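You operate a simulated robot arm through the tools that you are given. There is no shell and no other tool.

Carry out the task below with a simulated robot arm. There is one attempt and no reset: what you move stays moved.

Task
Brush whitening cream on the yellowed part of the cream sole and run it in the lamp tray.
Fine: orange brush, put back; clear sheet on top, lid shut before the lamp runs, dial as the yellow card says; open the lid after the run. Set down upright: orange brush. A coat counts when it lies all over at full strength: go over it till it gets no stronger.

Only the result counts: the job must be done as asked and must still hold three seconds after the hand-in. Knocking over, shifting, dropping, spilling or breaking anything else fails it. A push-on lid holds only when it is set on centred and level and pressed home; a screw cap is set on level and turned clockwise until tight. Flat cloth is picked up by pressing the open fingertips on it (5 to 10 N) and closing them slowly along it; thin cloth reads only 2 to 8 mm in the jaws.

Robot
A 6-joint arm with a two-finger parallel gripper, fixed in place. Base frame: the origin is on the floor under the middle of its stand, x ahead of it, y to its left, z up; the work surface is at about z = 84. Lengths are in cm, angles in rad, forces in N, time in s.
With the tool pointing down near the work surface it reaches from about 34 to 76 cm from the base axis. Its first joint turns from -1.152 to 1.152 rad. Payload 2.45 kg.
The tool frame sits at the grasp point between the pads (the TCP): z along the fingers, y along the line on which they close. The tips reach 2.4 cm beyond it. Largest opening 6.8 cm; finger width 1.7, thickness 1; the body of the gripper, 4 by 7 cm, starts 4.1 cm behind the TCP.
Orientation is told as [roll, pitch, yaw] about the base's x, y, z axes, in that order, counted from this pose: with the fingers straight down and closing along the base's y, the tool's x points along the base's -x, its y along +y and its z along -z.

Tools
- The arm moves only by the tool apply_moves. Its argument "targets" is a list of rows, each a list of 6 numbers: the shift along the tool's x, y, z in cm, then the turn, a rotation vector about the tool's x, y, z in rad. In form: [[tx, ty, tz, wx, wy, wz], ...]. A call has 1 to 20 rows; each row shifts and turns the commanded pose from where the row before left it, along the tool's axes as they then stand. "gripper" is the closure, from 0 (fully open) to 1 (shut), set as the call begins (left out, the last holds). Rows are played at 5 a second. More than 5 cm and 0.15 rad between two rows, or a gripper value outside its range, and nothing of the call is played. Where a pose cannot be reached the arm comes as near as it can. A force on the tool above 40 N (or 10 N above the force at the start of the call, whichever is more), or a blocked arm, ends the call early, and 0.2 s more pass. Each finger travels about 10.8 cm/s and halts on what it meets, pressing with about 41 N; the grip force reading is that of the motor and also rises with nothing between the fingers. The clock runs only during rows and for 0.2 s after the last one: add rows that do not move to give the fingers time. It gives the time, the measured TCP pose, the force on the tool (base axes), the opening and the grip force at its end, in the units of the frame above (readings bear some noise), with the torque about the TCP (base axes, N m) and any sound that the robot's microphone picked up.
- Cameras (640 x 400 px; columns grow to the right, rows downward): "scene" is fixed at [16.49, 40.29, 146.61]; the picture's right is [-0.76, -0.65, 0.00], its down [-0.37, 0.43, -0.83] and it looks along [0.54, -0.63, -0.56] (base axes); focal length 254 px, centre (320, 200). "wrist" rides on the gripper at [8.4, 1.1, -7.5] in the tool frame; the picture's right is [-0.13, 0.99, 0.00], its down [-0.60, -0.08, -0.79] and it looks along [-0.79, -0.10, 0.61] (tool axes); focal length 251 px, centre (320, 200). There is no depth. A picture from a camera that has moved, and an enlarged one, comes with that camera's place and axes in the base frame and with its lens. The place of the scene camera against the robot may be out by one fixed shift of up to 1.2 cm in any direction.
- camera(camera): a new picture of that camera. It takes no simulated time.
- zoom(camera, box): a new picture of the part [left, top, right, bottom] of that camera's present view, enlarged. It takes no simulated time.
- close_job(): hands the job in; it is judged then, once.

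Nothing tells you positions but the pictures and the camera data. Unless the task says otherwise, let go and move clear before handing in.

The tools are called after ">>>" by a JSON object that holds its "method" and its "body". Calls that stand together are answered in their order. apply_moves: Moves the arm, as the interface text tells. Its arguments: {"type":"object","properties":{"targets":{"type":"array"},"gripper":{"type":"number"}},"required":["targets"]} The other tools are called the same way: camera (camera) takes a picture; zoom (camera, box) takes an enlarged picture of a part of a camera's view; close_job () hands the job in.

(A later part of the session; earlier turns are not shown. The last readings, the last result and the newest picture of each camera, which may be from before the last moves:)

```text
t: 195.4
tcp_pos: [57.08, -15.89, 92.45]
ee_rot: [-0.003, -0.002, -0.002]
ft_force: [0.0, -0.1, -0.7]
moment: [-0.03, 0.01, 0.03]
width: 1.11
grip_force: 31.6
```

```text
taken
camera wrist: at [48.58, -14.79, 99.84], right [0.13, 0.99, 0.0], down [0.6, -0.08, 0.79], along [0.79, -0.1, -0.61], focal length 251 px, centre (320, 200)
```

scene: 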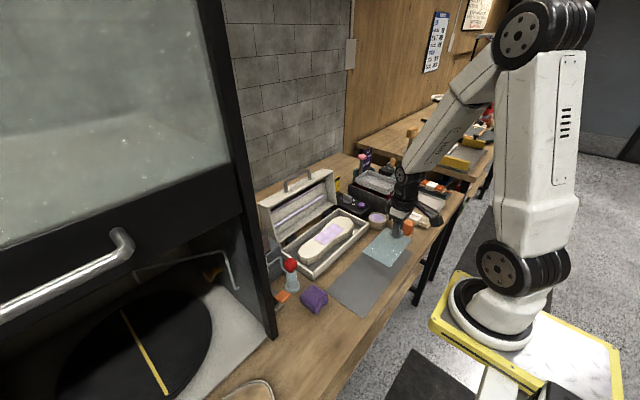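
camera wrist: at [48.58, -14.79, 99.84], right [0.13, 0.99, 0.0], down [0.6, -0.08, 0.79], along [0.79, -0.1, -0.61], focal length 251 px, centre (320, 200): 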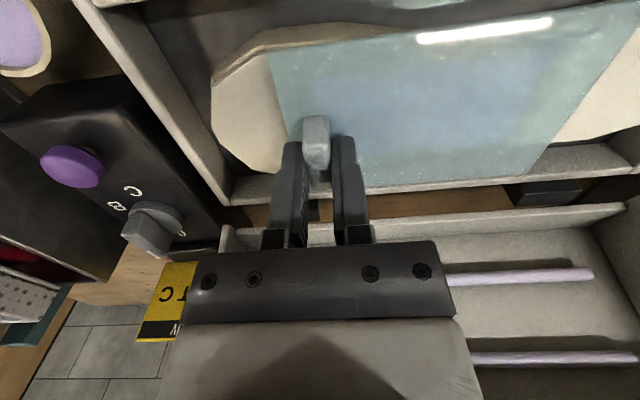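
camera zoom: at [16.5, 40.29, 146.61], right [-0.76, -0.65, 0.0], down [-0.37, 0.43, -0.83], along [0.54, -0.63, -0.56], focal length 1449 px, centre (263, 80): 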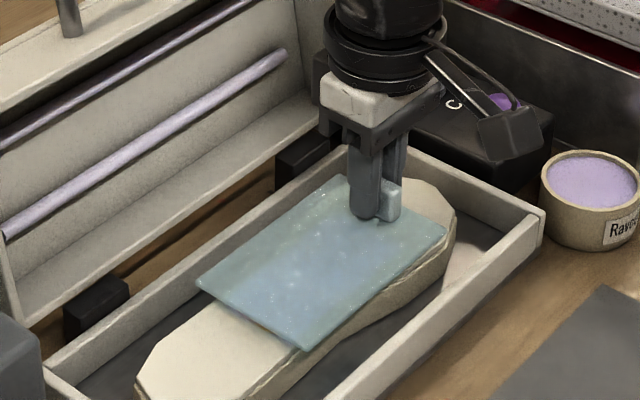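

>>> {"method": "apply_moves", "body": {"targets": [[0, 0, 0.7, 0, 0, 0], [0, 0, 0.5, 0, 0, 0], [0, 0, 0.2, 0, 0, 0], [0, 0, 0, 0, 0, 0]]}}

>>> {"method": "apply_moves", "body": {"targets": [[0, 0, 0.12, 0, 0, 0], [0, 0, 0, 0, 0, 0]]}}

>>> {"method": "apply_moves", "body": {"targets": [[0, 0, 0.12, 0, 0, 0], [0, 0, 0, 0, 0, 0]]}}

>>> {"method": "zoom", "body": {"camera": "scene", "box": [274, 190, 386, 260]}}

```text
t: 196.4
tcp_pos: [57.08, -15.8, 91.05]
ee_rot: [-0.002, -0.001, 0.0]
ft_force: [-0.5, -0.9, -0.3]
moment: [0.0, -0.01, 0.0]
width: 1.12
grip_force: 32.0
```

```text
t: 197.0
tcp_pos: [56.96, -15.57, 90.91]
ee_rot: [-0.002, -0.003, -0.002]
ft_force: [-1.1, -0.1, 8.6]
moment: [0.04, 0.07, 0.0]
width: 1.12
grip_force: 32.2
```

```text
t: 197.6
tcp_pos: [57.09, -15.8, 91.0]
ee_rot: [-0.002, -0.004, -0.002]
ft_force: [-2.6, 4.4, 19.8]
moment: [0.17, 0.11, 0.05]
width: 1.13
grip_force: 31.9
```

```text
5.71 times, centred on (330, 225) of scene
camera zoom: at [16.45, 40.31, 146.61], right [-0.76, -0.65, 0.0], down [-0.37, 0.42, -0.83], along [0.54, -0.63, -0.56], focal length 1449 px, centre (263, 57)
```

zoom: 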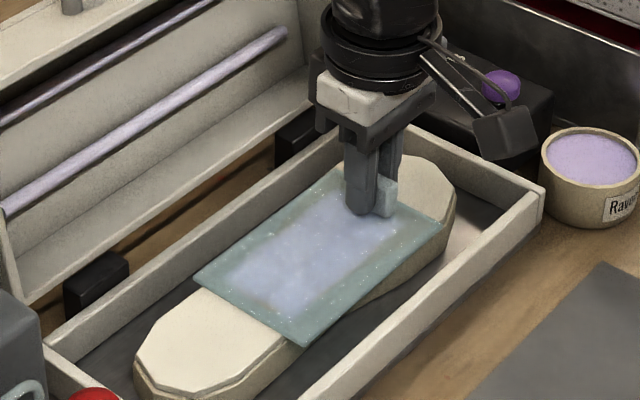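

The sheet lies on the sole and covers the coated patch with a margin all round. I'll relieve pressure and let go.

>>> {"method": "apply_moves", "body": {"targets": [[0, 0, -0.1, 0, 0, 0], [0, 0, 0, 0, 0, 0]]}}

>>> {"method": "apply_moves", "body": {"targets": [[0, 0, 0, 0, 0, 0], [0, 0, 0, 0, 0, 0], [0, 0, 0, 0, 0, 0]], "gripper": 0.6}}

>>> {"method": "apply_moves", "body": {"targets": [[0, 0, -1, 0, 0, 0], [0, 0, -2, 0, 0, 0], [0, 0, -3, 0, 0, 0], [0, 0, -4, 0, 0, 0], [0, 0, 0, 0, 0, 0]]}}

>>> {"method": "zoom", "body": {"camera": "scene", "box": [274, 190, 386, 260]}}

>>> {"method": "camera", "body": {"camera": "wrist"}}

```text
t: 198.2
tcp_pos: [57.12, -15.8, 90.94]
ee_rot: [-0.003, -0.004, -0.002]
ft_force: [4.6, 2.7, 14.4]
moment: [0.11, -0.09, -0.01]
width: 1.14
grip_force: 31.9
```

```text
t: 199.0
tcp_pos: [56.94, -15.66, 90.93]
ee_rot: [-0.002, 0.0, -0.001]
ft_force: [-0.4, -0.3, -0.3]
moment: [-0.02, 0.04, -0.03]
width: 2.72
grip_force: 0.1
```

```text
t: 200.2
tcp_pos: [56.96, -15.58, 100.85]
ee_rot: [-0.003, 0.001, -0.002]
ft_force: [0.1, -0.5, -0.3]
moment: [-0.02, 0.03, -0.02]
width: 2.72
grip_force: 0.1
```

```text
5.71 times, centred on (330, 225) of scene
camera zoom: at [16.49, 40.29, 146.61], right [-0.76, -0.65, 0.0], down [-0.37, 0.43, -0.83], along [0.54, -0.63, -0.56], focal length 1449 px, centre (263, 57)
```

zoom: 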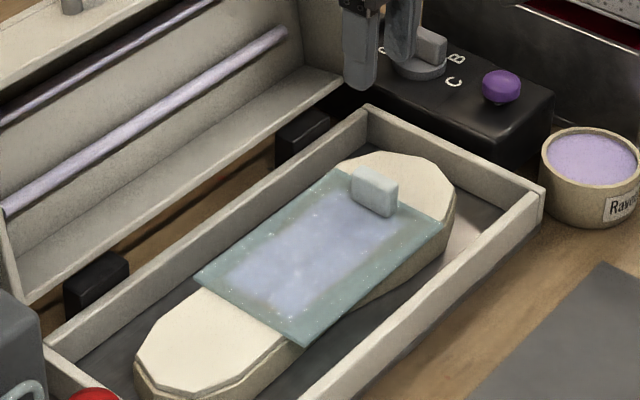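

```text
taken
camera wrist: at [48.51, -14.52, 108.33], right [0.13, 0.99, 0.0], down [0.6, -0.08, 0.79], along [0.79, -0.1, -0.61], focal length 251 px, centre (320, 200)
```

wrist: 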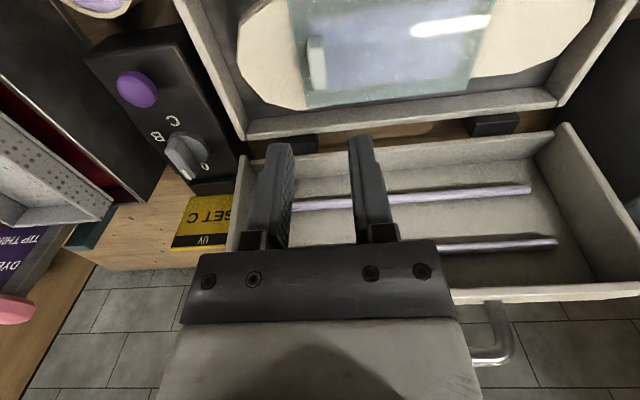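

The sheet lies flat on the sole, covering the whole coated area. Next the lid: I'll back off and look at the lid's handle from above to get its geometry.

>>> {"method": "apply_moves", "body": {"targets": [[0.5, 0.5, -3.5, 0, 0, 0], [1.7, 1.2, -3.5, 0, 0, 0], [1.7, 1.2, -3.5, 0, 0, 0], [1.7, 1.2, -3.5, 0, 0, 0], [1.7, 1.2, -3.5, 0, 0, 0], [1.7, 1.2, -3.5, 0, 0, 0], [0, 0, 0, 0, 0, 0]], "gripper": 0}}

>>> {"method": "camera", "body": {"camera": "wrist"}}

>>> {"method": "zoom", "body": {"camera": "wrist", "box": [220, 60, 460, 210]}}

>>> {"method": "zoom", "body": {"camera": "scene", "box": [250, 165, 346, 225]}}

```text
t: 201.8
tcp_pos: [47.71, -9.12, 121.99]
ee_rot: [-0.001, -0.002, -0.003]
ft_force: [-0.3, -0.6, 1.2]
moment: [-0.01, -0.02, 0.01]
width: 6.79
grip_force: 0.1
```

```text
taken
camera wrist: at [39.38, -8.08, 129.5], right [0.13, 0.99, 0.0], down [0.6, -0.08, 0.79], along [0.79, -0.1, -0.61], focal length 251 px, centre (320, 200)
```

wrist: 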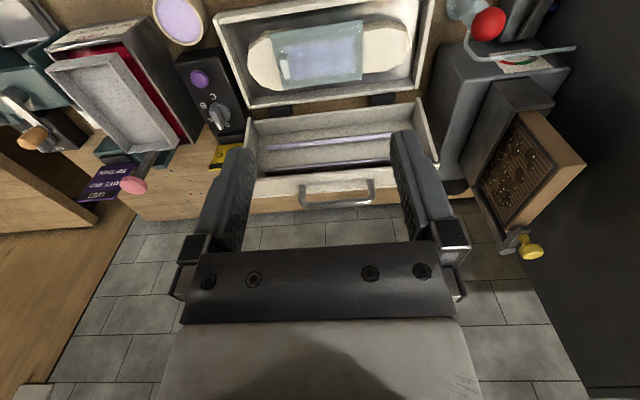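

```text
2.67 times, centred on (340, 135) of wrist
camera zoom: at [39.38, -8.08, 129.5], right [0.13, 0.99, 0.0], down [0.6, -0.08, 0.79], along [0.79, -0.1, -0.61], focal length 670 px, centre (267, 373)
```

zoom: 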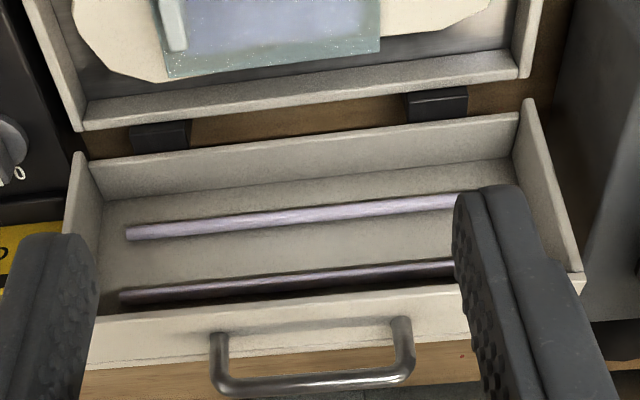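

```text
6.67 times, centred on (298, 195) of scene
camera zoom: at [16.49, 40.29, 146.61], right [-0.76, -0.65, 0.0], down [-0.37, 0.43, -0.83], along [0.54, -0.63, -0.56], focal length 1690 px, centre (467, 233)
```

zoom: 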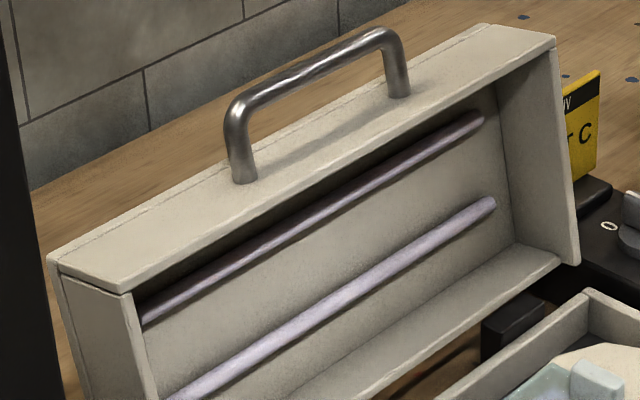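

The lid's bar handle triangulates to x ≈ 70.2, z ≈ 106.3, y -14.4…-4.0; the hinge pivot is about (66.4, 86.7). I'll turn the wrist so the fingers close along x and hover above the bar.

>>> {"method": "apply_moves", "body": {"targets": [[0, 0, 0, 0, 0, -0.15], [0, 0, 0, 0, 0, -0.15], [0, 0, 0, 0, 0, -0.15], [0, 0, 0, 0, 0, -0.15], [0, 0, 0, 0, 0, -0.15], [0, 0, 0, 0, 0, -0.15], [0, 0, 0, 0, 0, -0.15], [0, 0, 0, 0, 0, -0.15], [0, 0, 0, 0, 0, -0.15], [0, 0, 0, 0, 0, -0.15], [0, 0, 0, 0, 0, -0.0708], [0, -3.2, 0, 0, 0, 0], [0, -3.2, 0, 0, 0, 0], [0, -3.2, 0, 0, 0, 0], [0, -3.2, 0, 0, 0, 0], [0, -3.2, 0, 0, 0, 0], [0, -3.2, 0, 0, 0, 0], [0, -3.2, 0, 0, 0, 0], [0, 0, 0, 0, 0, 0]], "gripper": 0}}

>>> {"method": "camera", "body": {"camera": "wrist"}}

>>> {"method": "zoom", "body": {"camera": "scene", "box": [230, 110, 390, 210]}}

```text
t: 205.8
tcp_pos: [70.42, -9.19, 121.97]
ee_rot: [-0.002, 0.001, 1.57]
ft_force: [-0.6, 0.5, 0.0]
moment: [0.02, -0.01, -0.02]
width: 6.81
grip_force: 0.0
```

```text
taken
camera wrist: at [69.24, -17.63, 129.41], right [-0.99, 0.13, 0.0], down [0.08, 0.6, 0.79], along [0.1, 0.79, -0.61], focal length 251 px, centre (320, 200)
```

wrist: 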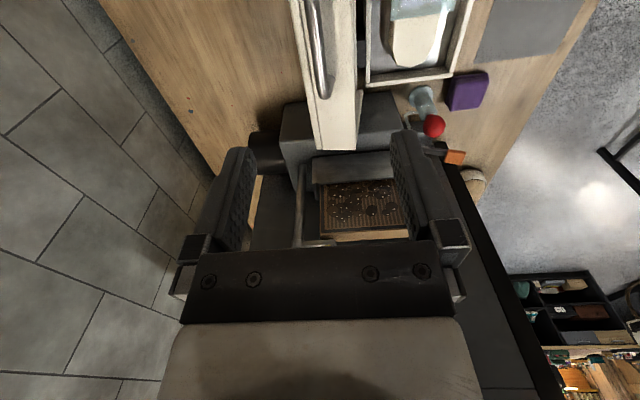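

```text
4.00 times, centred on (310, 160) of scene
camera zoom: at [16.5, 40.29, 146.61], right [-0.76, -0.65, 0.0], down [-0.37, 0.43, -0.83], along [0.54, -0.63, -0.56], focal length 1014 px, centre (360, 360)
```

zoom: 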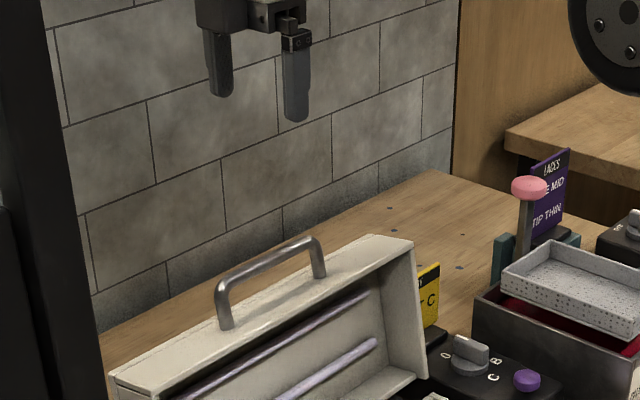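

>>> {"method": "zoom", "body": {"camera": "wrist", "box": [260, 0, 420, 100]}}

```text
4.00 times, centred on (340, 50) of wrist
camera zoom: at [69.24, -17.63, 129.41], right [-0.99, 0.13, 0.0], down [0.08, 0.6, 0.79], along [0.1, 0.79, -0.61], focal length 1006 px, centre (240, 800)
```

zoom: 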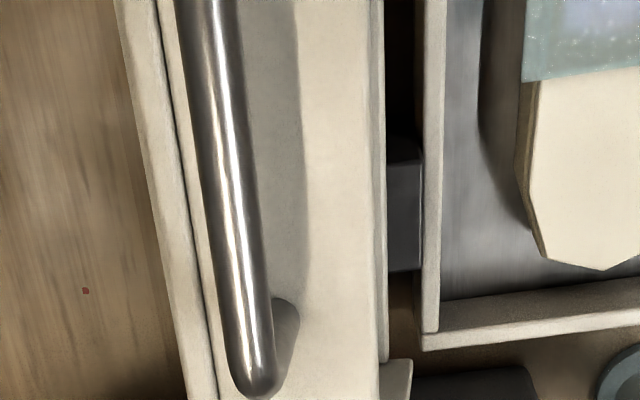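

The bar (about 1 cm thick) is centred between the fingers in x. I'll descend around it.

>>> {"method": "apply_moves", "body": {"targets": [[0, 0, 3.5, 0, 0, 0], [0, 0, 3.5, 0, 0, 0], [0, 0, 3.0, 0, 0, 0], [0, 0, 2.0, 0, 0, 0], [0, 0, 1.5, 0, 0, 0], [0, 0, 1.0, 0, 0, 0], [0, 0, 0, 0, 0, 0]]}}

>>> {"method": "zoom", "body": {"camera": "scene", "box": [250, 140, 362, 210]}}

>>> {"method": "camera", "body": {"camera": "wrist"}}

```text
t: 207.4
tcp_pos: [70.47, -9.23, 107.2]
ee_rot: [-0.002, 0.003, 1.569]
ft_force: [-0.3, 0.0, 0.0]
moment: [-0.02, -0.01, 0.02]
width: 6.8
grip_force: 0.0
```

```text
5.71 times, centred on (306, 175) of scene
camera zoom: at [16.49, 40.29, 146.61], right [-0.76, -0.65, 0.0], down [-0.37, 0.43, -0.83], along [0.54, -0.63, -0.56], focal length 1449 px, centre (400, 343)
```

zoom: 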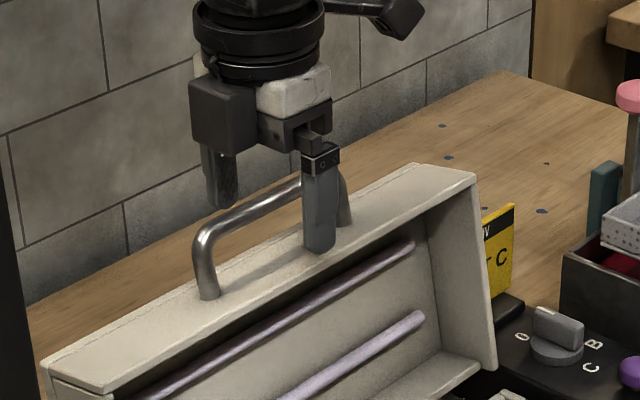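

```text
taken
camera wrist: at [69.18, -17.68, 114.74], right [-0.99, 0.13, 0.0], down [0.08, 0.6, 0.79], along [0.1, 0.79, -0.61], focal length 251 px, centre (320, 200)
```

wrist: 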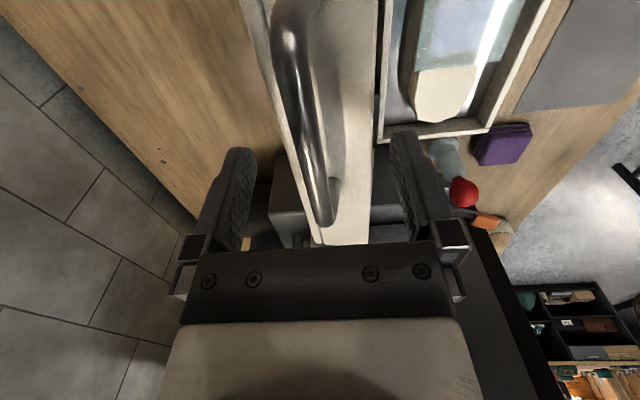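

The bar sits between the fingers. I'll lower slightly and narrow the gap to cage the bar loosely.

>>> {"method": "apply_moves", "body": {"targets": [[0, 0, 0.6, 0, 0, 0], [0, 0, 0, 0, 0, 0]]}}

>>> {"method": "apply_moves", "body": {"targets": [[0, 0, 0, 0, 0, 0], [0, 0, 0, 0, 0, 0], [0, 0, 0, 0, 0, 0]], "gripper": 0.74}}

>>> {"method": "zoom", "body": {"camera": "wrist", "box": [200, 60, 440, 210]}}

>>> {"method": "zoom", "body": {"camera": "scene", "box": [270, 155, 334, 195]}}

```text
t: 208.0
tcp_pos: [70.41, -9.25, 106.75]
ee_rot: [-0.001, -0.001, 1.569]
ft_force: [-0.4, 0.2, 0.7]
moment: [0.0, -0.03, -0.01]
width: 6.78
grip_force: 0.0
```

```text
t: 208.8
tcp_pos: [70.32, -9.12, 106.67]
ee_rot: [-0.002, 0.001, 1.568]
ft_force: [0.6, -0.6, -0.8]
moment: [-0.01, 0.02, -0.01]
width: 1.76
grip_force: 0.0
```

```text
2.67 times, centred on (320, 135) of wrist
camera zoom: at [69.21, -17.66, 114.16], right [-0.99, 0.13, 0.0], down [0.08, 0.6, 0.79], along [0.1, 0.79, -0.61], focal length 670 px, centre (320, 373)
```

zoom: 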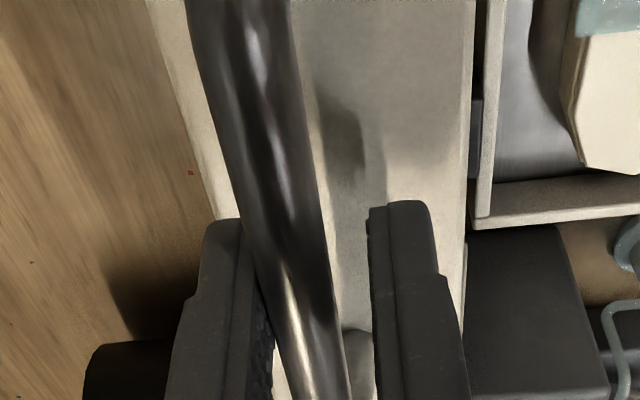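

```text
10.00 times, centred on (302, 175) of scene
camera zoom: at [16.49, 40.29, 146.61], right [-0.76, -0.65, 0.0], down [-0.37, 0.43, -0.83], along [0.54, -0.63, -0.56], focal length 2535 px, centre (500, 450)
```

zoom: 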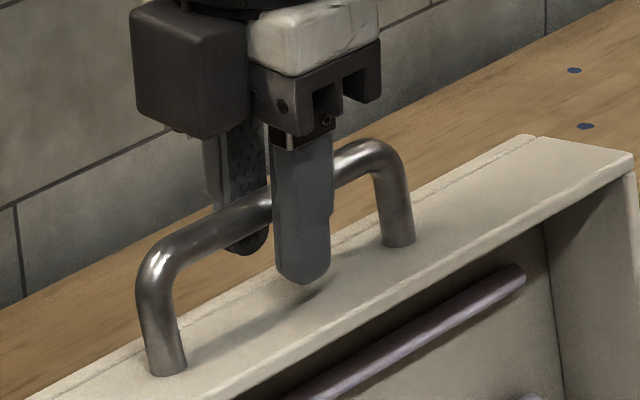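

The bar is caged. I'll start drawing the lid forward along its arc in small steps.

>>> {"method": "apply_moves", "body": {"targets": [[0, 0.98, -0.125, 0, 0, 0], [0, 0.98, -0.125, 0, 0, 0], [0, 1.05, -0.055, 0, 0, 0], [0, 1.05, -0.055, 0, 0, 0], [0, 1.05, 0.055, 0, 0, 0], [0, 1.05, 0.055, 0, 0, 0], [0, 0, 0, 0, 0, 0]]}}

>>> {"method": "zoom", "body": {"camera": "scene", "box": [250, 140, 378, 220]}}

>>> {"method": "zoom", "body": {"camera": "wrist", "box": [200, 60, 440, 210]}}

```text
t: 210.4
tcp_pos: [64.2, -9.17, 107.07]
ee_rot: [-0.002, -0.001, 1.569]
ft_force: [0.4, -0.2, 0.4]
moment: [0.02, 0.0, -0.01]
width: 1.83
grip_force: 0.2
```

```text
5.00 times, centred on (314, 180) of scene
camera zoom: at [16.5, 40.29, 146.61], right [-0.76, -0.65, 0.0], down [-0.37, 0.43, -0.83], along [0.54, -0.63, -0.56], focal length 1268 px, centre (350, 300)
```

zoom: 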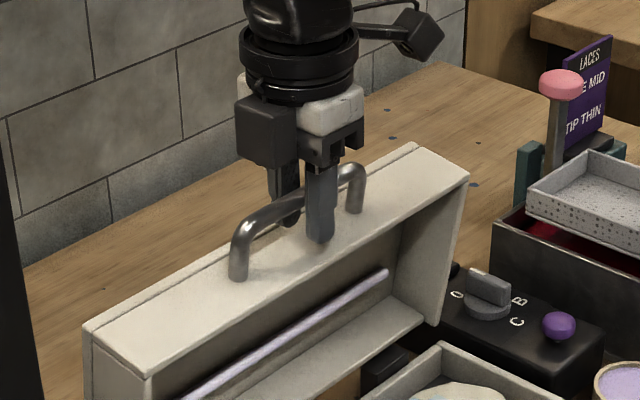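

```text
2.67 times, centred on (320, 135) of wrist
camera zoom: at [63.12, -17.59, 114.62], right [-0.99, 0.13, 0.0], down [0.08, 0.6, 0.79], along [0.1, 0.79, -0.61], focal length 670 px, centre (320, 373)
```

zoom: 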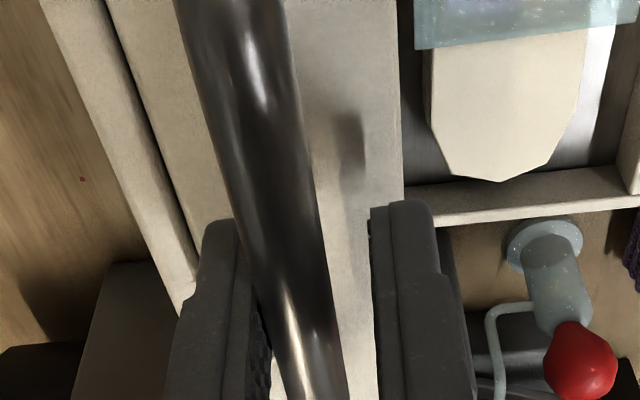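

The lid follows smoothly. I'll continue along the arc.

>>> {"method": "apply_moves", "body": {"targets": [[0, 1.04, 0.165, 0, 0, 0], [0, 1.04, 0.165, 0, 0, 0], [0, 1.015, 0.27, 0, 0, 0], [0, 1.015, 0.27, 0, 0, 0], [0, 0.985, 0.38, 0, 0, 0], [0, 0.985, 0.38, 0, 0, 0], [0, 0.935, 0.475, 0, 0, 0], [0, 0.935, 0.475, 0, 0, 0], [0, 0, 0, 0, 0, 0]]}}

>>> {"method": "zoom", "body": {"camera": "scene", "box": [250, 140, 378, 220]}}

>>> {"method": "zoom", "body": {"camera": "wrist", "box": [200, 60, 440, 210]}}

```text
t: 212.4
tcp_pos: [56.32, -9.17, 104.27]
ee_rot: [-0.003, 0.0, 1.568]
ft_force: [-0.8, 0.5, 0.0]
moment: [0.03, 0.01, -0.02]
width: 1.75
grip_force: 0.1
```

```text
5.00 times, centred on (314, 180) of scene
camera zoom: at [16.49, 40.29, 146.61], right [-0.76, -0.65, 0.0], down [-0.37, 0.43, -0.83], along [0.54, -0.63, -0.56], focal length 1268 px, centre (350, 300)
```

zoom: 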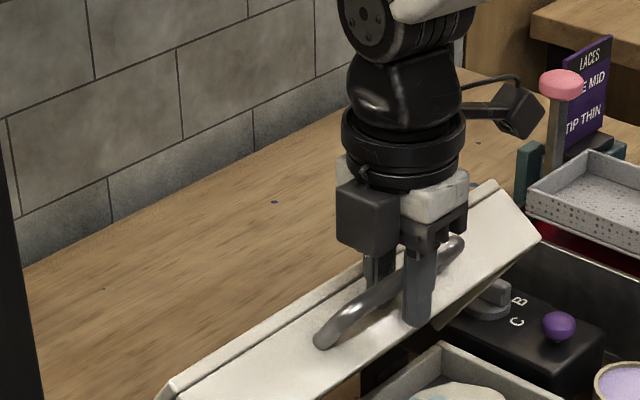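

```text
2.67 times, centred on (320, 135) of wrist
camera zoom: at [55.27, -17.57, 111.82], right [-0.99, 0.13, 0.0], down [0.08, 0.6, 0.79], along [0.1, 0.79, -0.61], focal length 670 px, centre (320, 373)
```

zoom: 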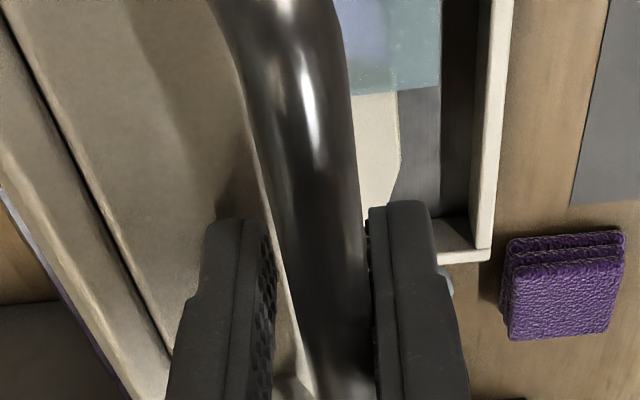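

>>> {"method": "apply_moves", "body": {"targets": [[0, 0.88, 0.575, 0, 0, 0], [0, 0.88, 0.575, 0, 0, 0], [0, 0.82, 0.66, 0, 0, 0], [0, 0.82, 0.66, 0, 0, 0], [0, 0.745, 0.745, 0, 0, 0], [0, 0.745, 0.745, 0, 0, 0], [0, 0.66, 0.82, 0, 0, 0], [0, 0.66, 0.82, 0, 0, 0], [0, 0, 0, 0, 0, 0]]}}

>>> {"method": "zoom", "body": {"camera": "scene", "box": [260, 160, 388, 240]}}

>>> {"method": "zoom", "body": {"camera": "wrist", "box": [200, 60, 440, 210]}}

```text
t: 214.4
tcp_pos: [50.01, -9.23, 98.79]
ee_rot: [0.0, 0.001, 1.569]
ft_force: [-0.9, -0.3, 0.2]
moment: [0.01, -0.01, 0.03]
width: 1.89
grip_force: 0.9
```

```text
5.00 times, centred on (324, 200) of scene
camera zoom: at [16.49, 40.29, 146.61], right [-0.76, -0.65, 0.0], down [-0.37, 0.43, -0.83], along [0.54, -0.63, -0.56], focal length 1268 px, centre (300, 200)
```

zoom: 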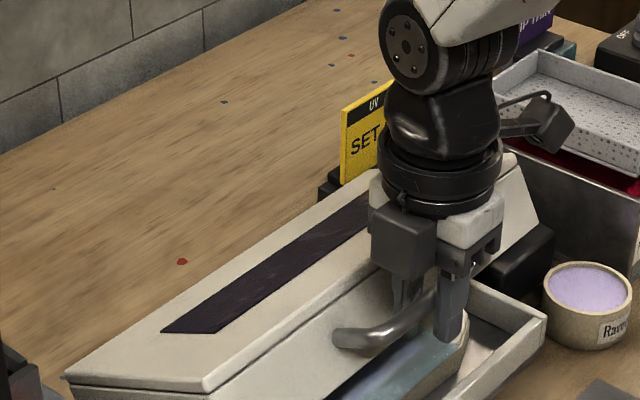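

```text
2.67 times, centred on (320, 135) of wrist
camera zoom: at [48.95, -17.61, 106.24], right [-0.99, 0.13, 0.0], down [0.08, 0.6, 0.79], along [0.1, 0.79, -0.61], focal length 670 px, centre (320, 373)
```

zoom: 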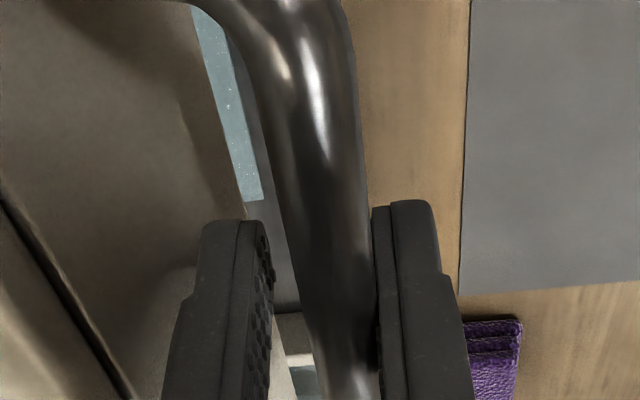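

The lid is about two-thirds down, leaning on the front finger. I'll now grip the bar firmly for a controlled final lowering.

>>> {"method": "apply_moves", "body": {"targets": [[0, 0, 0, 0, 0, 0], [0, 0, 0, 0, 0, 0], [0, 0, 0, 0, 0, 0], [0, 0, 0, 0, 0, 0]], "gripper": 1}}

>>> {"method": "zoom", "body": {"camera": "scene", "box": [310, 190, 374, 230]}}

```text
t: 215.4
tcp_pos: [50.0, -9.08, 98.9]
ee_rot: [0.005, 0.001, 1.57]
ft_force: [-25.2, -1.3, 16.4]
moment: [0.04, -0.03, 0.4]
width: 1.15
grip_force: 32.5
```

```text
10.00 times, centred on (342, 210) of scene
camera zoom: at [16.39, 40.29, 146.63], right [-0.76, -0.65, 0.0], down [-0.37, 0.43, -0.83], along [0.54, -0.63, -0.56], focal length 2535 px, centre (100, 100)
```

zoom: 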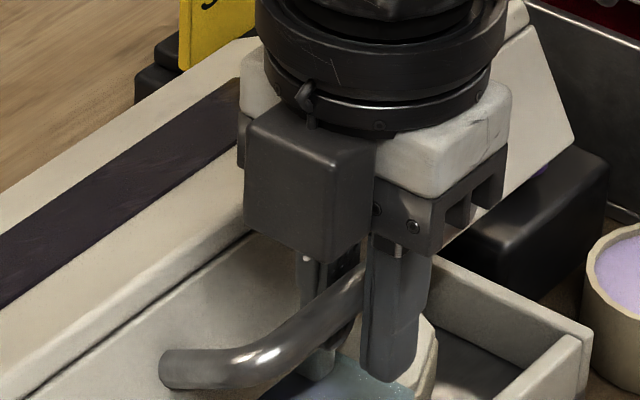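

The clamp shows a radial push of about 30 N; I'll relax outward a touch, then lower along the arc in small steps with force checks.

>>> {"method": "apply_moves", "body": {"targets": [[0, 0.06, -0.04, 0, 0, 0], [0, 0, 0, 0, 0, 0]]}}

```text
t: 216.0
tcp_pos: [49.97, -9.22, 98.88]
ee_rot: [0.002, 0.0, 1.568]
ft_force: [-21.6, 0.4, 13.7]
moment: [0.21, -0.03, 0.39]
width: 1.19
grip_force: 32.6
```

>>> {"method": "apply_moves", "body": {"targets": [[0, 0.12, -0.08, 0, 0, 0], [0, 0.12, -0.08, 0, 0, 0], [0, 0, 0, 0, 0, 0]]}}

```text
t: 216.8
tcp_pos: [50.03, -9.16, 99.03]
ee_rot: [-0.007, 0.001, 1.569]
ft_force: [8.8, 4.4, -8.5]
moment: [0.36, -0.03, 0.34]
width: 1.18
grip_force: 32.3
```

>>> {"method": "apply_moves", "body": {"targets": [[0, 0.25, 0.47, 0, 0, 0], [0, 0.27, 0.45, 0, 0, 0], [0, 0.28, 0.45, 0, 0, 0], [0, 0, 0, 0, 0, 0]]}}

>>> {"method": "zoom", "body": {"camera": "scene", "box": [300, 180, 396, 240]}}

```text
t: 217.8
tcp_pos: [49.0, -9.21, 97.62]
ee_rot: [0.001, 0.001, 1.569]
ft_force: [6.4, 4.5, -5.7]
moment: [-0.56, 0.01, 0.39]
width: 1.17
grip_force: 32.2
```

```text
6.67 times, centred on (348, 210) of scene
camera zoom: at [16.52, 40.31, 146.61], right [-0.76, -0.65, 0.0], down [-0.37, 0.43, -0.83], along [0.54, -0.63, -0.56], focal length 1690 px, centre (133, 133)
```

zoom: 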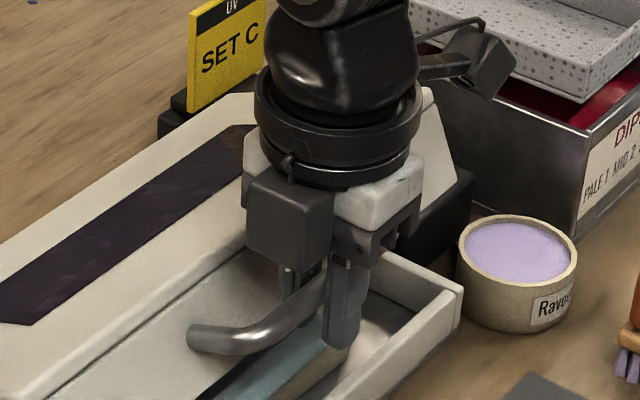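

>>> {"method": "apply_moves", "body": {"targets": [[0, 0.25, 0.53, 0, 0, 0], [0, 0.26, 0.53, 0, 0, 0], [0, 0.25, 0.53, 0, 0, 0], [0, 0, 0, 0, 0, 0]]}}

```text
t: 218.8
tcp_pos: [48.2, -9.14, 95.99]
ee_rot: [0.0, 0.002, 1.569]
ft_force: [-1.5, 2.8, -1.2]
moment: [-0.01, -0.02, 0.42]
width: 1.16
grip_force: 32.8
```

>>> {"method": "apply_moves", "body": {"targets": [[0, 0.23, 0.54, 0, 0, 0], [0, 0.22, 0.54, 0, 0, 0], [0, 0.21, 0.54, 0, 0, 0], [0, 0, 0, 0, 0, 0]]}}

>>> {"method": "zoom", "body": {"camera": "scene", "box": [300, 190, 396, 250]}}

```text
t: 219.8
tcp_pos: [47.5, -9.22, 94.46]
ee_rot: [0.001, 0.0, 1.57]
ft_force: [-10.1, 6.3, 2.2]
moment: [-0.09, -0.02, 0.47]
width: 1.18
grip_force: 32.5
```

```text
6.67 times, centred on (348, 220) of scene
camera zoom: at [16.46, 40.31, 146.61], right [-0.76, -0.65, 0.0], down [-0.37, 0.42, -0.83], along [0.54, -0.63, -0.56], focal length 1690 px, centre (133, 67)
```

zoom: 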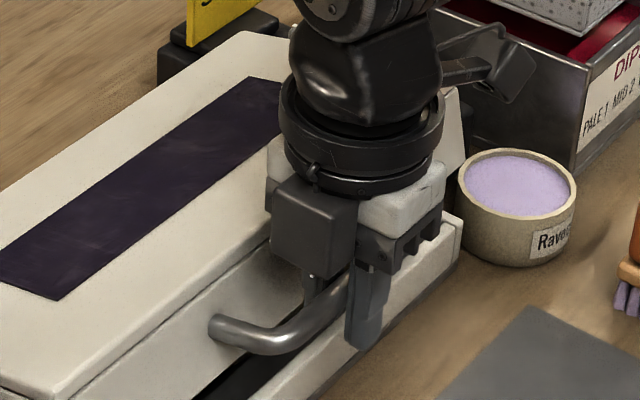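

>>> {"method": "apply_moves", "body": {"targets": [[0, 0.25, 0.5, 0, 0, 0], [0, 0.21, 0.53, 0, 0, 0], [0, 0.19, 0.53, 0, 0, 0], [0, 0, 0, 0, 0, 0]]}}

```text
t: 220.8
tcp_pos: [47.1, -9.2, 92.88]
ee_rot: [-0.003, 0.004, 1.569]
ft_force: [-0.1, 1.8, -1.6]
moment: [-0.44, -0.06, 0.45]
width: 1.19
grip_force: 32.2
```

>>> {"method": "apply_moves", "body": {"targets": [[0, 0.14, 0.5, 0, 0, 0], [0, 0.13, 0.5, 0, 0, 0], [0, 0.12, 0.5, 0, 0, 0], [0, 0, 0, 0, 0, 0]]}}

>>> {"method": "zoom", "body": {"camera": "scene", "box": [290, 190, 386, 250]}}

```text
t: 221.8
tcp_pos: [46.63, -9.09, 91.39]
ee_rot: [-0.005, 0.003, 1.568]
ft_force: [13.4, 1.4, -3.8]
moment: [-0.21, -0.01, 0.42]
width: 1.16
grip_force: 32.5
```

```text
6.67 times, centred on (338, 220) of scene
camera zoom: at [16.53, 40.3, 146.61], right [-0.76, -0.65, 0.0], down [-0.37, 0.43, -0.83], along [0.54, -0.63, -0.56], focal length 1690 px, centre (200, 67)
```

zoom: 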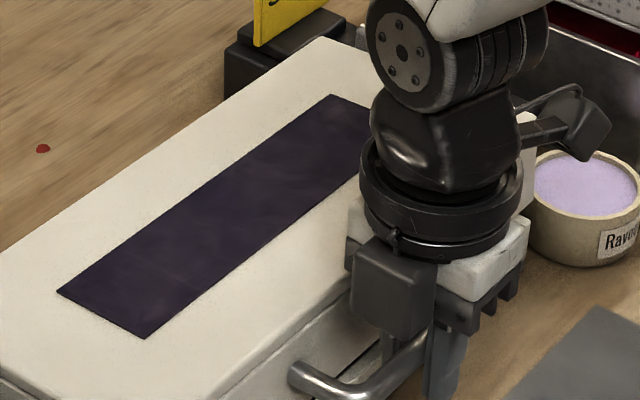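

>>> {"method": "apply_moves", "body": {"targets": [[0, -0.08, 0.3, 0, 0, 0], [0, -0.05, 0.3, 0, 0, 0], [0, 0, 0, 0, 0, 0]]}}

>>> {"method": "zoom", "body": {"camera": "scene", "box": [270, 220, 350, 270]}}

```text
t: 222.6
tcp_pos: [46.59, -9.24, 90.75]
ee_rot: [0.0, -0.001, 1.567]
ft_force: [3.1, 2.2, -2.4]
moment: [-0.22, 0.03, 0.43]
width: 1.16
grip_force: 32.5
```

```text
8.00 times, centred on (310, 245) of scene
camera zoom: at [16.5, 40.3, 146.61], right [-0.76, -0.65, 0.0], down [-0.37, 0.43, -0.83], along [0.54, -0.63, -0.56], focal length 2028 px, centre (400, -160)
```

zoom: 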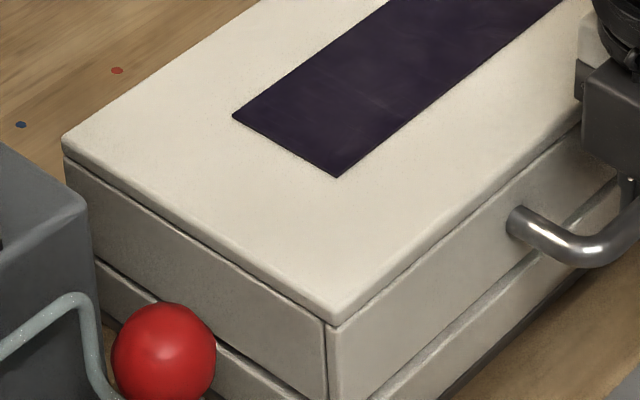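

>>> {"method": "apply_moves", "body": {"targets": [[0, 0, 0.3, 0, 0, 0], [0, 0, 0, 0, 0, 0]]}}

>>> {"method": "apply_moves", "body": {"targets": [[0, 0, 0.2, 0, 0, 0], [0, 0, 0, 0, 0, 0]]}}

>>> {"method": "zoom", "body": {"camera": "scene", "box": [280, 225, 344, 265]}}

```text
t: 223.2
tcp_pos: [46.5, -9.15, 90.43]
ee_rot: [0.001, 0.001, 1.569]
ft_force: [-6.5, -0.5, -0.4]
moment: [-0.05, -0.05, 0.44]
width: 1.17
grip_force: 32.8
```

```text
t: 223.8
tcp_pos: [46.49, -9.11, 90.17]
ee_rot: [0.004, -0.001, 1.568]
ft_force: [-17.2, -3.9, 0.5]
moment: [-0.23, -0.03, 0.46]
width: 1.16
grip_force: 31.9
```

```text
10.00 times, centred on (312, 245) of scene
camera zoom: at [16.45, 40.28, 146.62], right [-0.76, -0.65, 0.0], down [-0.37, 0.43, -0.83], along [0.54, -0.63, -0.56], focal length 2535 px, centre (400, -250)
```

zoom: 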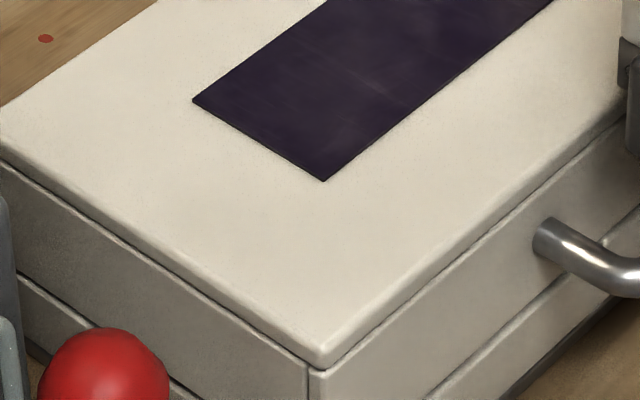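

>>> {"method": "apply_moves", "body": {"targets": [[0, 0.2, 0, 0, 0, 0], [0, 0, 0.2, 0, 0, 0], [0, 0, 0, 0, 0, 0]]}}

>>> {"method": "apply_moves", "body": {"targets": [[0, 0.04, 0.2, 0, 0, 0], [0, 0, 0, 0, 0, 0]]}}

>>> {"method": "zoom", "body": {"camera": "scene", "box": [300, 225, 380, 275]}}

```text
t: 224.6
tcp_pos: [46.4, -9.08, 90.16]
ee_rot: [-0.002, 0.002, 1.57]
ft_force: [-9.1, -4.8, -1.0]
moment: [-0.19, -0.06, 0.46]
width: 1.14
grip_force: 32.2
```

```text
t: 225.2
tcp_pos: [46.46, -9.22, 89.98]
ee_rot: [-0.005, 0.002, 1.57]
ft_force: [-11.6, -0.5, 23.4]
moment: [-0.01, -0.03, 0.44]
width: 1.17
grip_force: 32.7
```

```text
8.00 times, centred on (340, 250) of scene
camera zoom: at [16.43, 40.3, 146.62], right [-0.76, -0.65, 0.0], down [-0.37, 0.43, -0.83], along [0.54, -0.63, -0.56], focal length 2028 px, centre (160, -200)
```

zoom: 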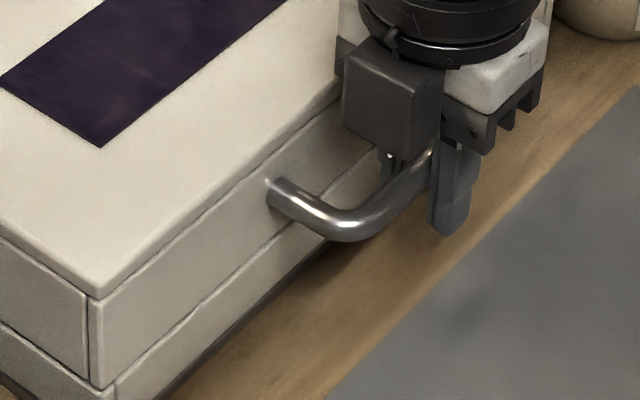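

The lid is down on the tray. I'll open the fingers only a little (the lid wall is close) and retreat upward.

>>> {"method": "apply_moves", "body": {"targets": [[0, 0, 0, 0, 0, 0], [0, 0, 0, 0, 0, 0], [0, 0, 0, 0, 0, 0]], "gripper": 0.68}}

>>> {"method": "apply_moves", "body": {"targets": [[0, 0, -1, 0, 0, 0], [0, 0, -2, 0, 0, 0], [0, 0.5, -3, 0, 0, 0], [0, 1, -4, 0, 0, 0], [0, 0, 0, 0, 0, 0]]}}

>>> {"method": "zoom", "body": {"camera": "scene", "box": [250, 180, 410, 280]}}

>>> {"method": "zoom", "body": {"camera": "scene", "box": [290, 230, 370, 280]}}

```text
t: 226.0
tcp_pos: [46.42, -9.16, 89.84]
ee_rot: [-0.002, 0.002, 1.571]
ft_force: [0.5, -0.4, -0.4]
moment: [0.0, 0.02, -0.02]
width: 2.18
grip_force: 0.0
```

```text
t: 227.2
tcp_pos: [44.93, -9.26, 100.0]
ee_rot: [-0.001, 0.002, 1.568]
ft_force: [0.1, 0.5, -0.2]
moment: [0.02, -0.01, 0.0]
width: 2.16
grip_force: 0.0
```

```text
4.00 times, centred on (330, 230) of scene
camera zoom: at [16.49, 40.29, 146.61], right [-0.76, -0.65, 0.0], down [-0.37, 0.43, -0.83], along [0.54, -0.63, -0.56], focal length 1014 px, centre (280, 80)
```

zoom: 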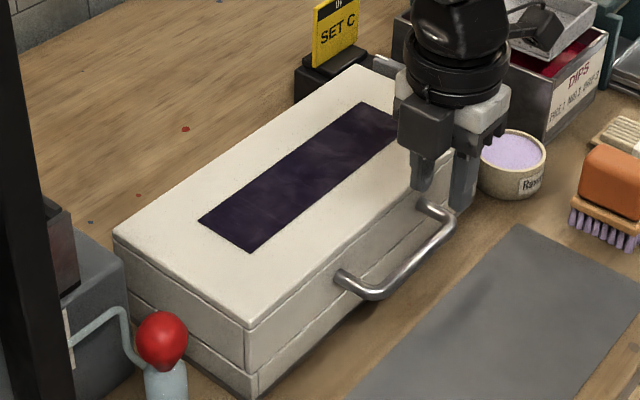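

```text
8.00 times, centred on (330, 255) of scene
camera zoom: at [16.49, 40.29, 146.61], right [-0.76, -0.65, 0.0], down [-0.37, 0.43, -0.83], along [0.54, -0.63, -0.56], focal length 2028 px, centre (240, -240)
```

zoom: 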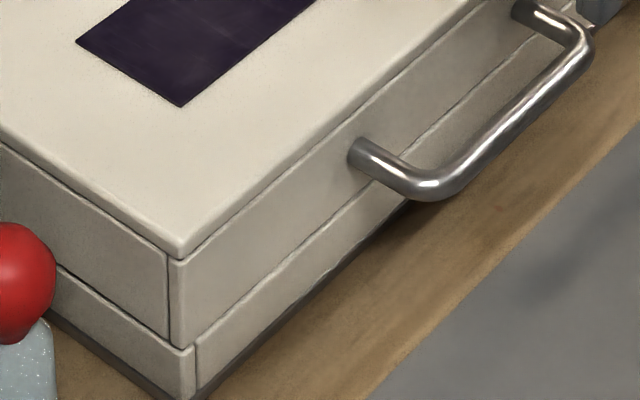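

The lid is flush shut. Next the dial: I'll turn the wrist back to yaw 0 and look at the dial from above.

>>> {"method": "apply_moves", "body": {"targets": [[0, 0, -2, 0, 0, 0.15], [0, 0, -2, 0, 0, 0.15], [0, 0, -2, 0, 0, 0.15], [0, 0, -2, 0, 0, 0.15], [0, 0, 0, 0, 0, 0.15], [0, 0, 0, 0, 0, 0.15], [0, 0, 0, 0, 0, 0.15], [0, 0, 0, 0, 0, 0.15], [0, 0, 0, 0, 0, 0.15], [0, 0, 0, 0, 0, 0.15], [0, 0, 0, 0, 0, 0.0708], [-1.6, -4, 0, 0, 0, 0], [-1.6, -4, 0, 0, 0, 0], [-1.6, -4, 0, 0, 0, 0], [-1.6, -4, 0, 0, 0, 0], [-1.6, -3.9, 0, 0, 0, 0], [0, 0, 0, 0, 0, 0]]}}

>>> {"method": "camera", "body": {"camera": "wrist"}}

>>> {"method": "zoom", "body": {"camera": "wrist", "box": [270, 50, 382, 120]}}

>>> {"method": "zoom", "body": {"camera": "scene", "box": [330, 180, 394, 220]}}

```text
t: 230.8
tcp_pos: [52.86, -28.93, 107.95]
ee_rot: [-0.002, -0.002, -0.002]
ft_force: [-0.2, -0.2, 0.5]
moment: [0.01, 0.0, 0.0]
width: 2.18
grip_force: 0.1
```

```text
taken
camera wrist: at [44.48, -28.03, 115.38], right [0.13, 0.99, 0.0], down [0.6, -0.08, 0.79], along [0.79, -0.1, -0.61], focal length 251 px, centre (320, 200)
```

wrist: 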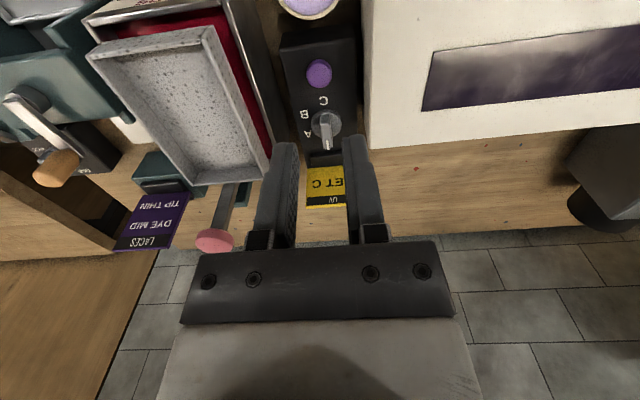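

```text
5.71 times, centred on (326, 85) of wrist
camera zoom: at [44.48, -28.03, 115.38], right [0.13, 0.99, 0.0], down [0.6, -0.08, 0.79], along [0.79, -0.1, -0.61], focal length 1437 px, centre (286, 857)
```

zoom: 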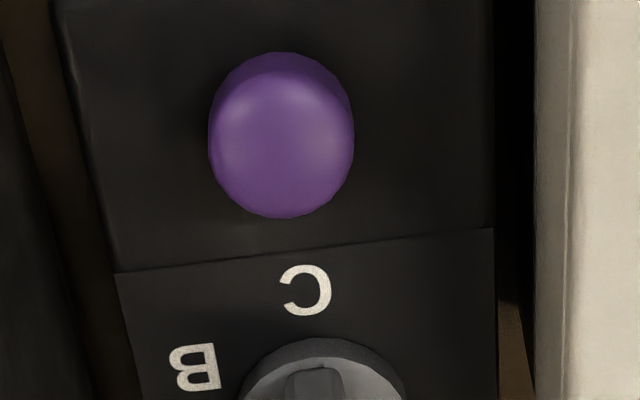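

```text
10.00 times, centred on (362, 200) of scene
camera zoom: at [16.5, 40.29, 146.61], right [-0.76, -0.65, 0.0], down [-0.37, 0.43, -0.83], along [0.54, -0.63, -0.56], focal length 2535 px, centre (-100, 200)
```

zoom: 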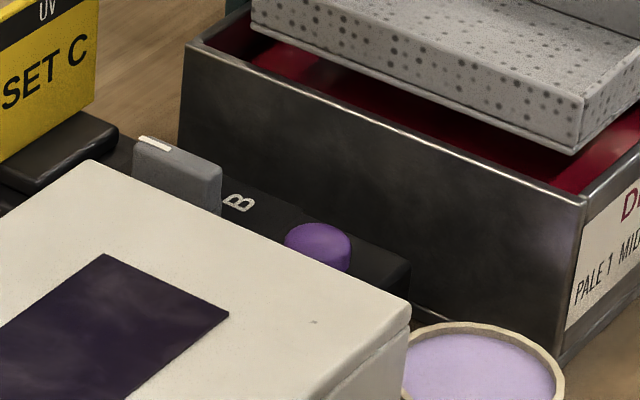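

>>> {"method": "zoom", "body": {"camera": "wrist", "box": [276, 90, 372, 150]}}

>>> {"method": "zoom", "body": {"camera": "wrist", "box": [270, 20, 398, 100]}}

```text
6.67 times, centred on (324, 120) of wrist
camera zoom: at [44.48, -28.03, 115.38], right [0.13, 0.99, 0.0], down [0.6, -0.08, 0.79], along [0.79, -0.1, -0.61], focal length 1676 px, centre (293, 733)
```

zoom: 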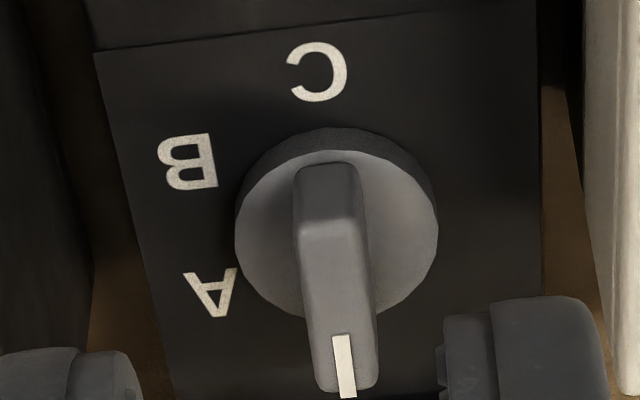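

```text
5.00 times, centred on (334, 60) of wrist
camera zoom: at [44.48, -28.03, 115.38], right [0.13, 0.99, 0.0], down [0.6, -0.08, 0.79], along [0.79, -0.1, -0.61], focal length 1257 px, centre (250, 900)
```

zoom: 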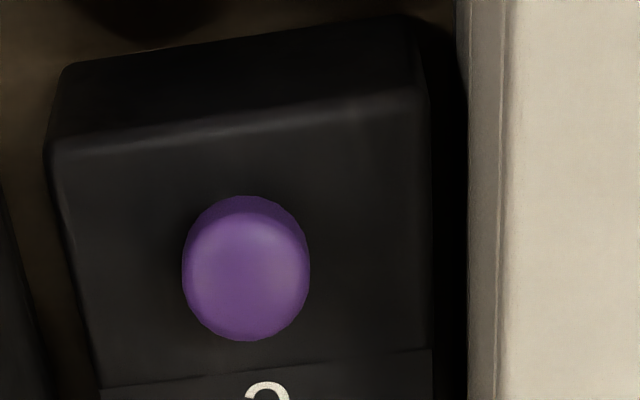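

The dial points at O; letters run O→A→B→C clockwise. I'll move over the dial for a closer fix on its position.

>>> {"method": "apply_moves", "body": {"targets": [[-3.4, -0.2, 0, 0, 0, 0], [-3.4, -0.2, 1, 0, 0, 0], [-3.4, -0.2, 3, 0, 0, 0], [0, 0, 3, 0, 0, 0], [0, 0, 0, 0, 0, 0]], "gripper": 0.4}}

>>> {"method": "camera", "body": {"camera": "wrist"}}

>>> {"method": "zoom", "body": {"camera": "wrist", "box": [260, 20, 388, 100]}}

>>> {"method": "zoom", "body": {"camera": "scene", "box": [310, 160, 406, 220]}}

```text
t: 232.0
tcp_pos: [63.14, -29.8, 100.99]
ee_rot: [-0.004, -0.001, -0.001]
ft_force: [0.4, 0.9, -0.3]
moment: [-0.03, 0.0, 0.01]
width: 4.06
grip_force: 0.1
```

```text
taken
camera wrist: at [54.82, -28.78, 108.43], right [0.13, 0.99, 0.0], down [0.6, -0.08, 0.79], along [0.79, -0.1, -0.61], focal length 251 px, centre (320, 200)
```

wrist: 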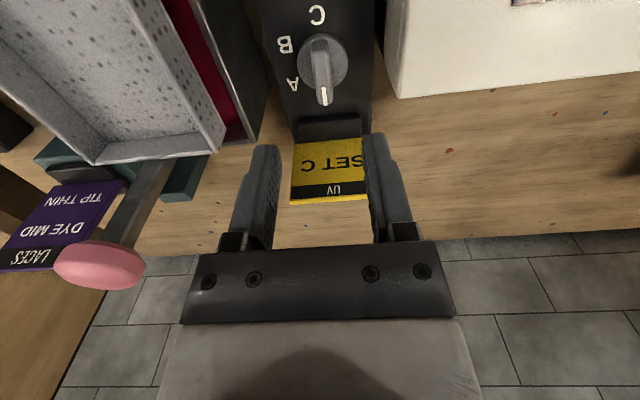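

```text
5.00 times, centred on (324, 60) of wrist
camera zoom: at [54.82, -28.78, 108.43], right [0.13, 0.99, 0.0], down [0.6, -0.08, 0.79], along [0.79, -0.1, -0.61], focal length 1257 px, centre (300, 900)
```

zoom: 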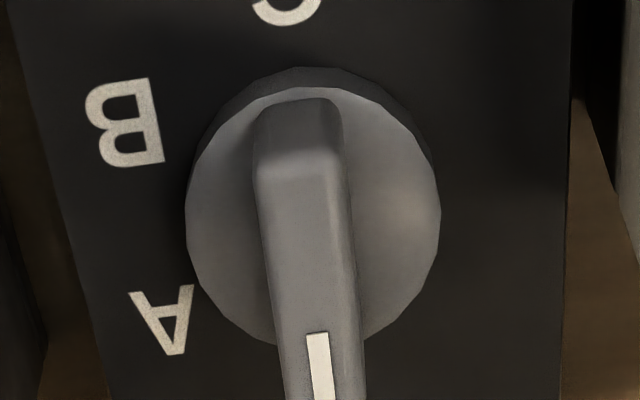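

```text
6.67 times, centred on (358, 190) of scene
camera zoom: at [16.49, 40.29, 146.61], right [-0.76, -0.65, 0.0], down [-0.37, 0.43, -0.83], along [0.54, -0.63, -0.56], focal length 1690 px, centre (67, 267)
```

zoom: 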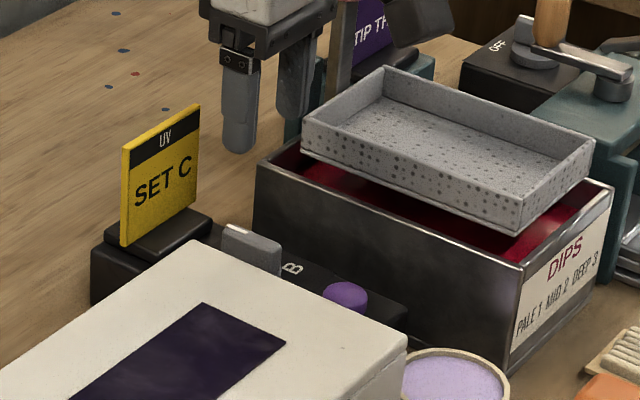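

The dial's axis is at about (63.3, -29.6), bar top z ≈ 91.1, pointing +x (O). It must turn 180° clockwise; I'll first test at this height whether the wrist can turn that far.

>>> {"method": "apply_moves", "body": {"targets": [[0, 0, 0, 0, 0, 0.15], [0, 0, 0, 0, 0, 0.15], [0, 0, 0, 0, 0, 0.15], [0, 0, 0, 0, 0, 0.15], [0, 0, 0, 0, 0, 0.15], [0, 0, 0, 0, 0, 0.15], [0, 0, 0, 0, 0, 0.15], [0, 0, 0, 0, 0, 0.15], [0, 0, 0, 0, 0, 0.15], [0, 0, 0, 0, 0, 0.15], [0, 0, 0, 0, 0, 0.15], [0, 0, 0, 0, 0, 0.15], [0, 0, 0, 0, 0, 0.15], [0, 0, 0, 0, 0, 0.15], [0, 0, 0, 0, 0, 0.15], [0, 0, 0, 0, 0, 0.15], [0, 0, 0, 0, 0, 0.15], [0, 0, 0, 0, 0, 0.15]]}}

```text
t: 235.8
tcp_pos: [63.24, -29.58, 100.94]
ee_rot: [0.002, -0.001, -2.701]
ft_force: [-0.5, 0.1, -0.3]
moment: [0.02, 0.01, 0.01]
width: 4.11
grip_force: 0.1
```

>>> {"method": "apply_moves", "body": {"targets": [[0, 0, 0, 0, 0, 0.15], [0, 0, 0, 0, 0, 0.15], [0, 0, 0, 0, 0, 0.1416], [0, 0, 0, 0, 0, 0.1], [0, 0, 0, 0, 0, 0]]}}

>>> {"method": "camera", "body": {"camera": "wrist"}}

```text
t: 237.0
tcp_pos: [63.1, -29.65, 100.93]
ee_rot: [0.001, 0.002, 3.041]
ft_force: [-0.6, 0.4, -1.3]
moment: [-0.01, 0.02, 0.02]
width: 4.07
grip_force: 0.1
```

```text
taken
camera wrist: at [71.34, -31.64, 108.44], right [-0.23, -0.97, 0.0], down [-0.59, 0.14, 0.79], along [-0.77, 0.18, -0.61], focal length 251 px, centre (320, 200)
```

wrist: 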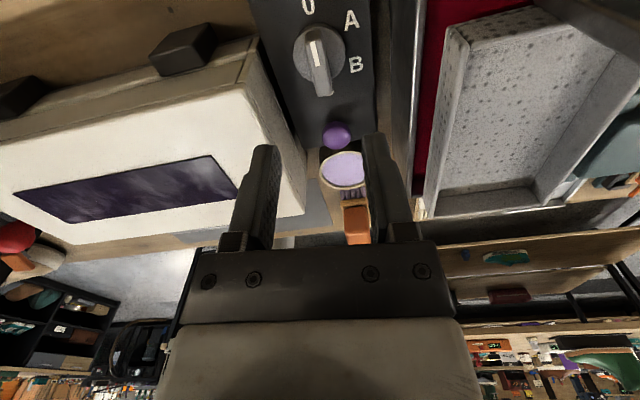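

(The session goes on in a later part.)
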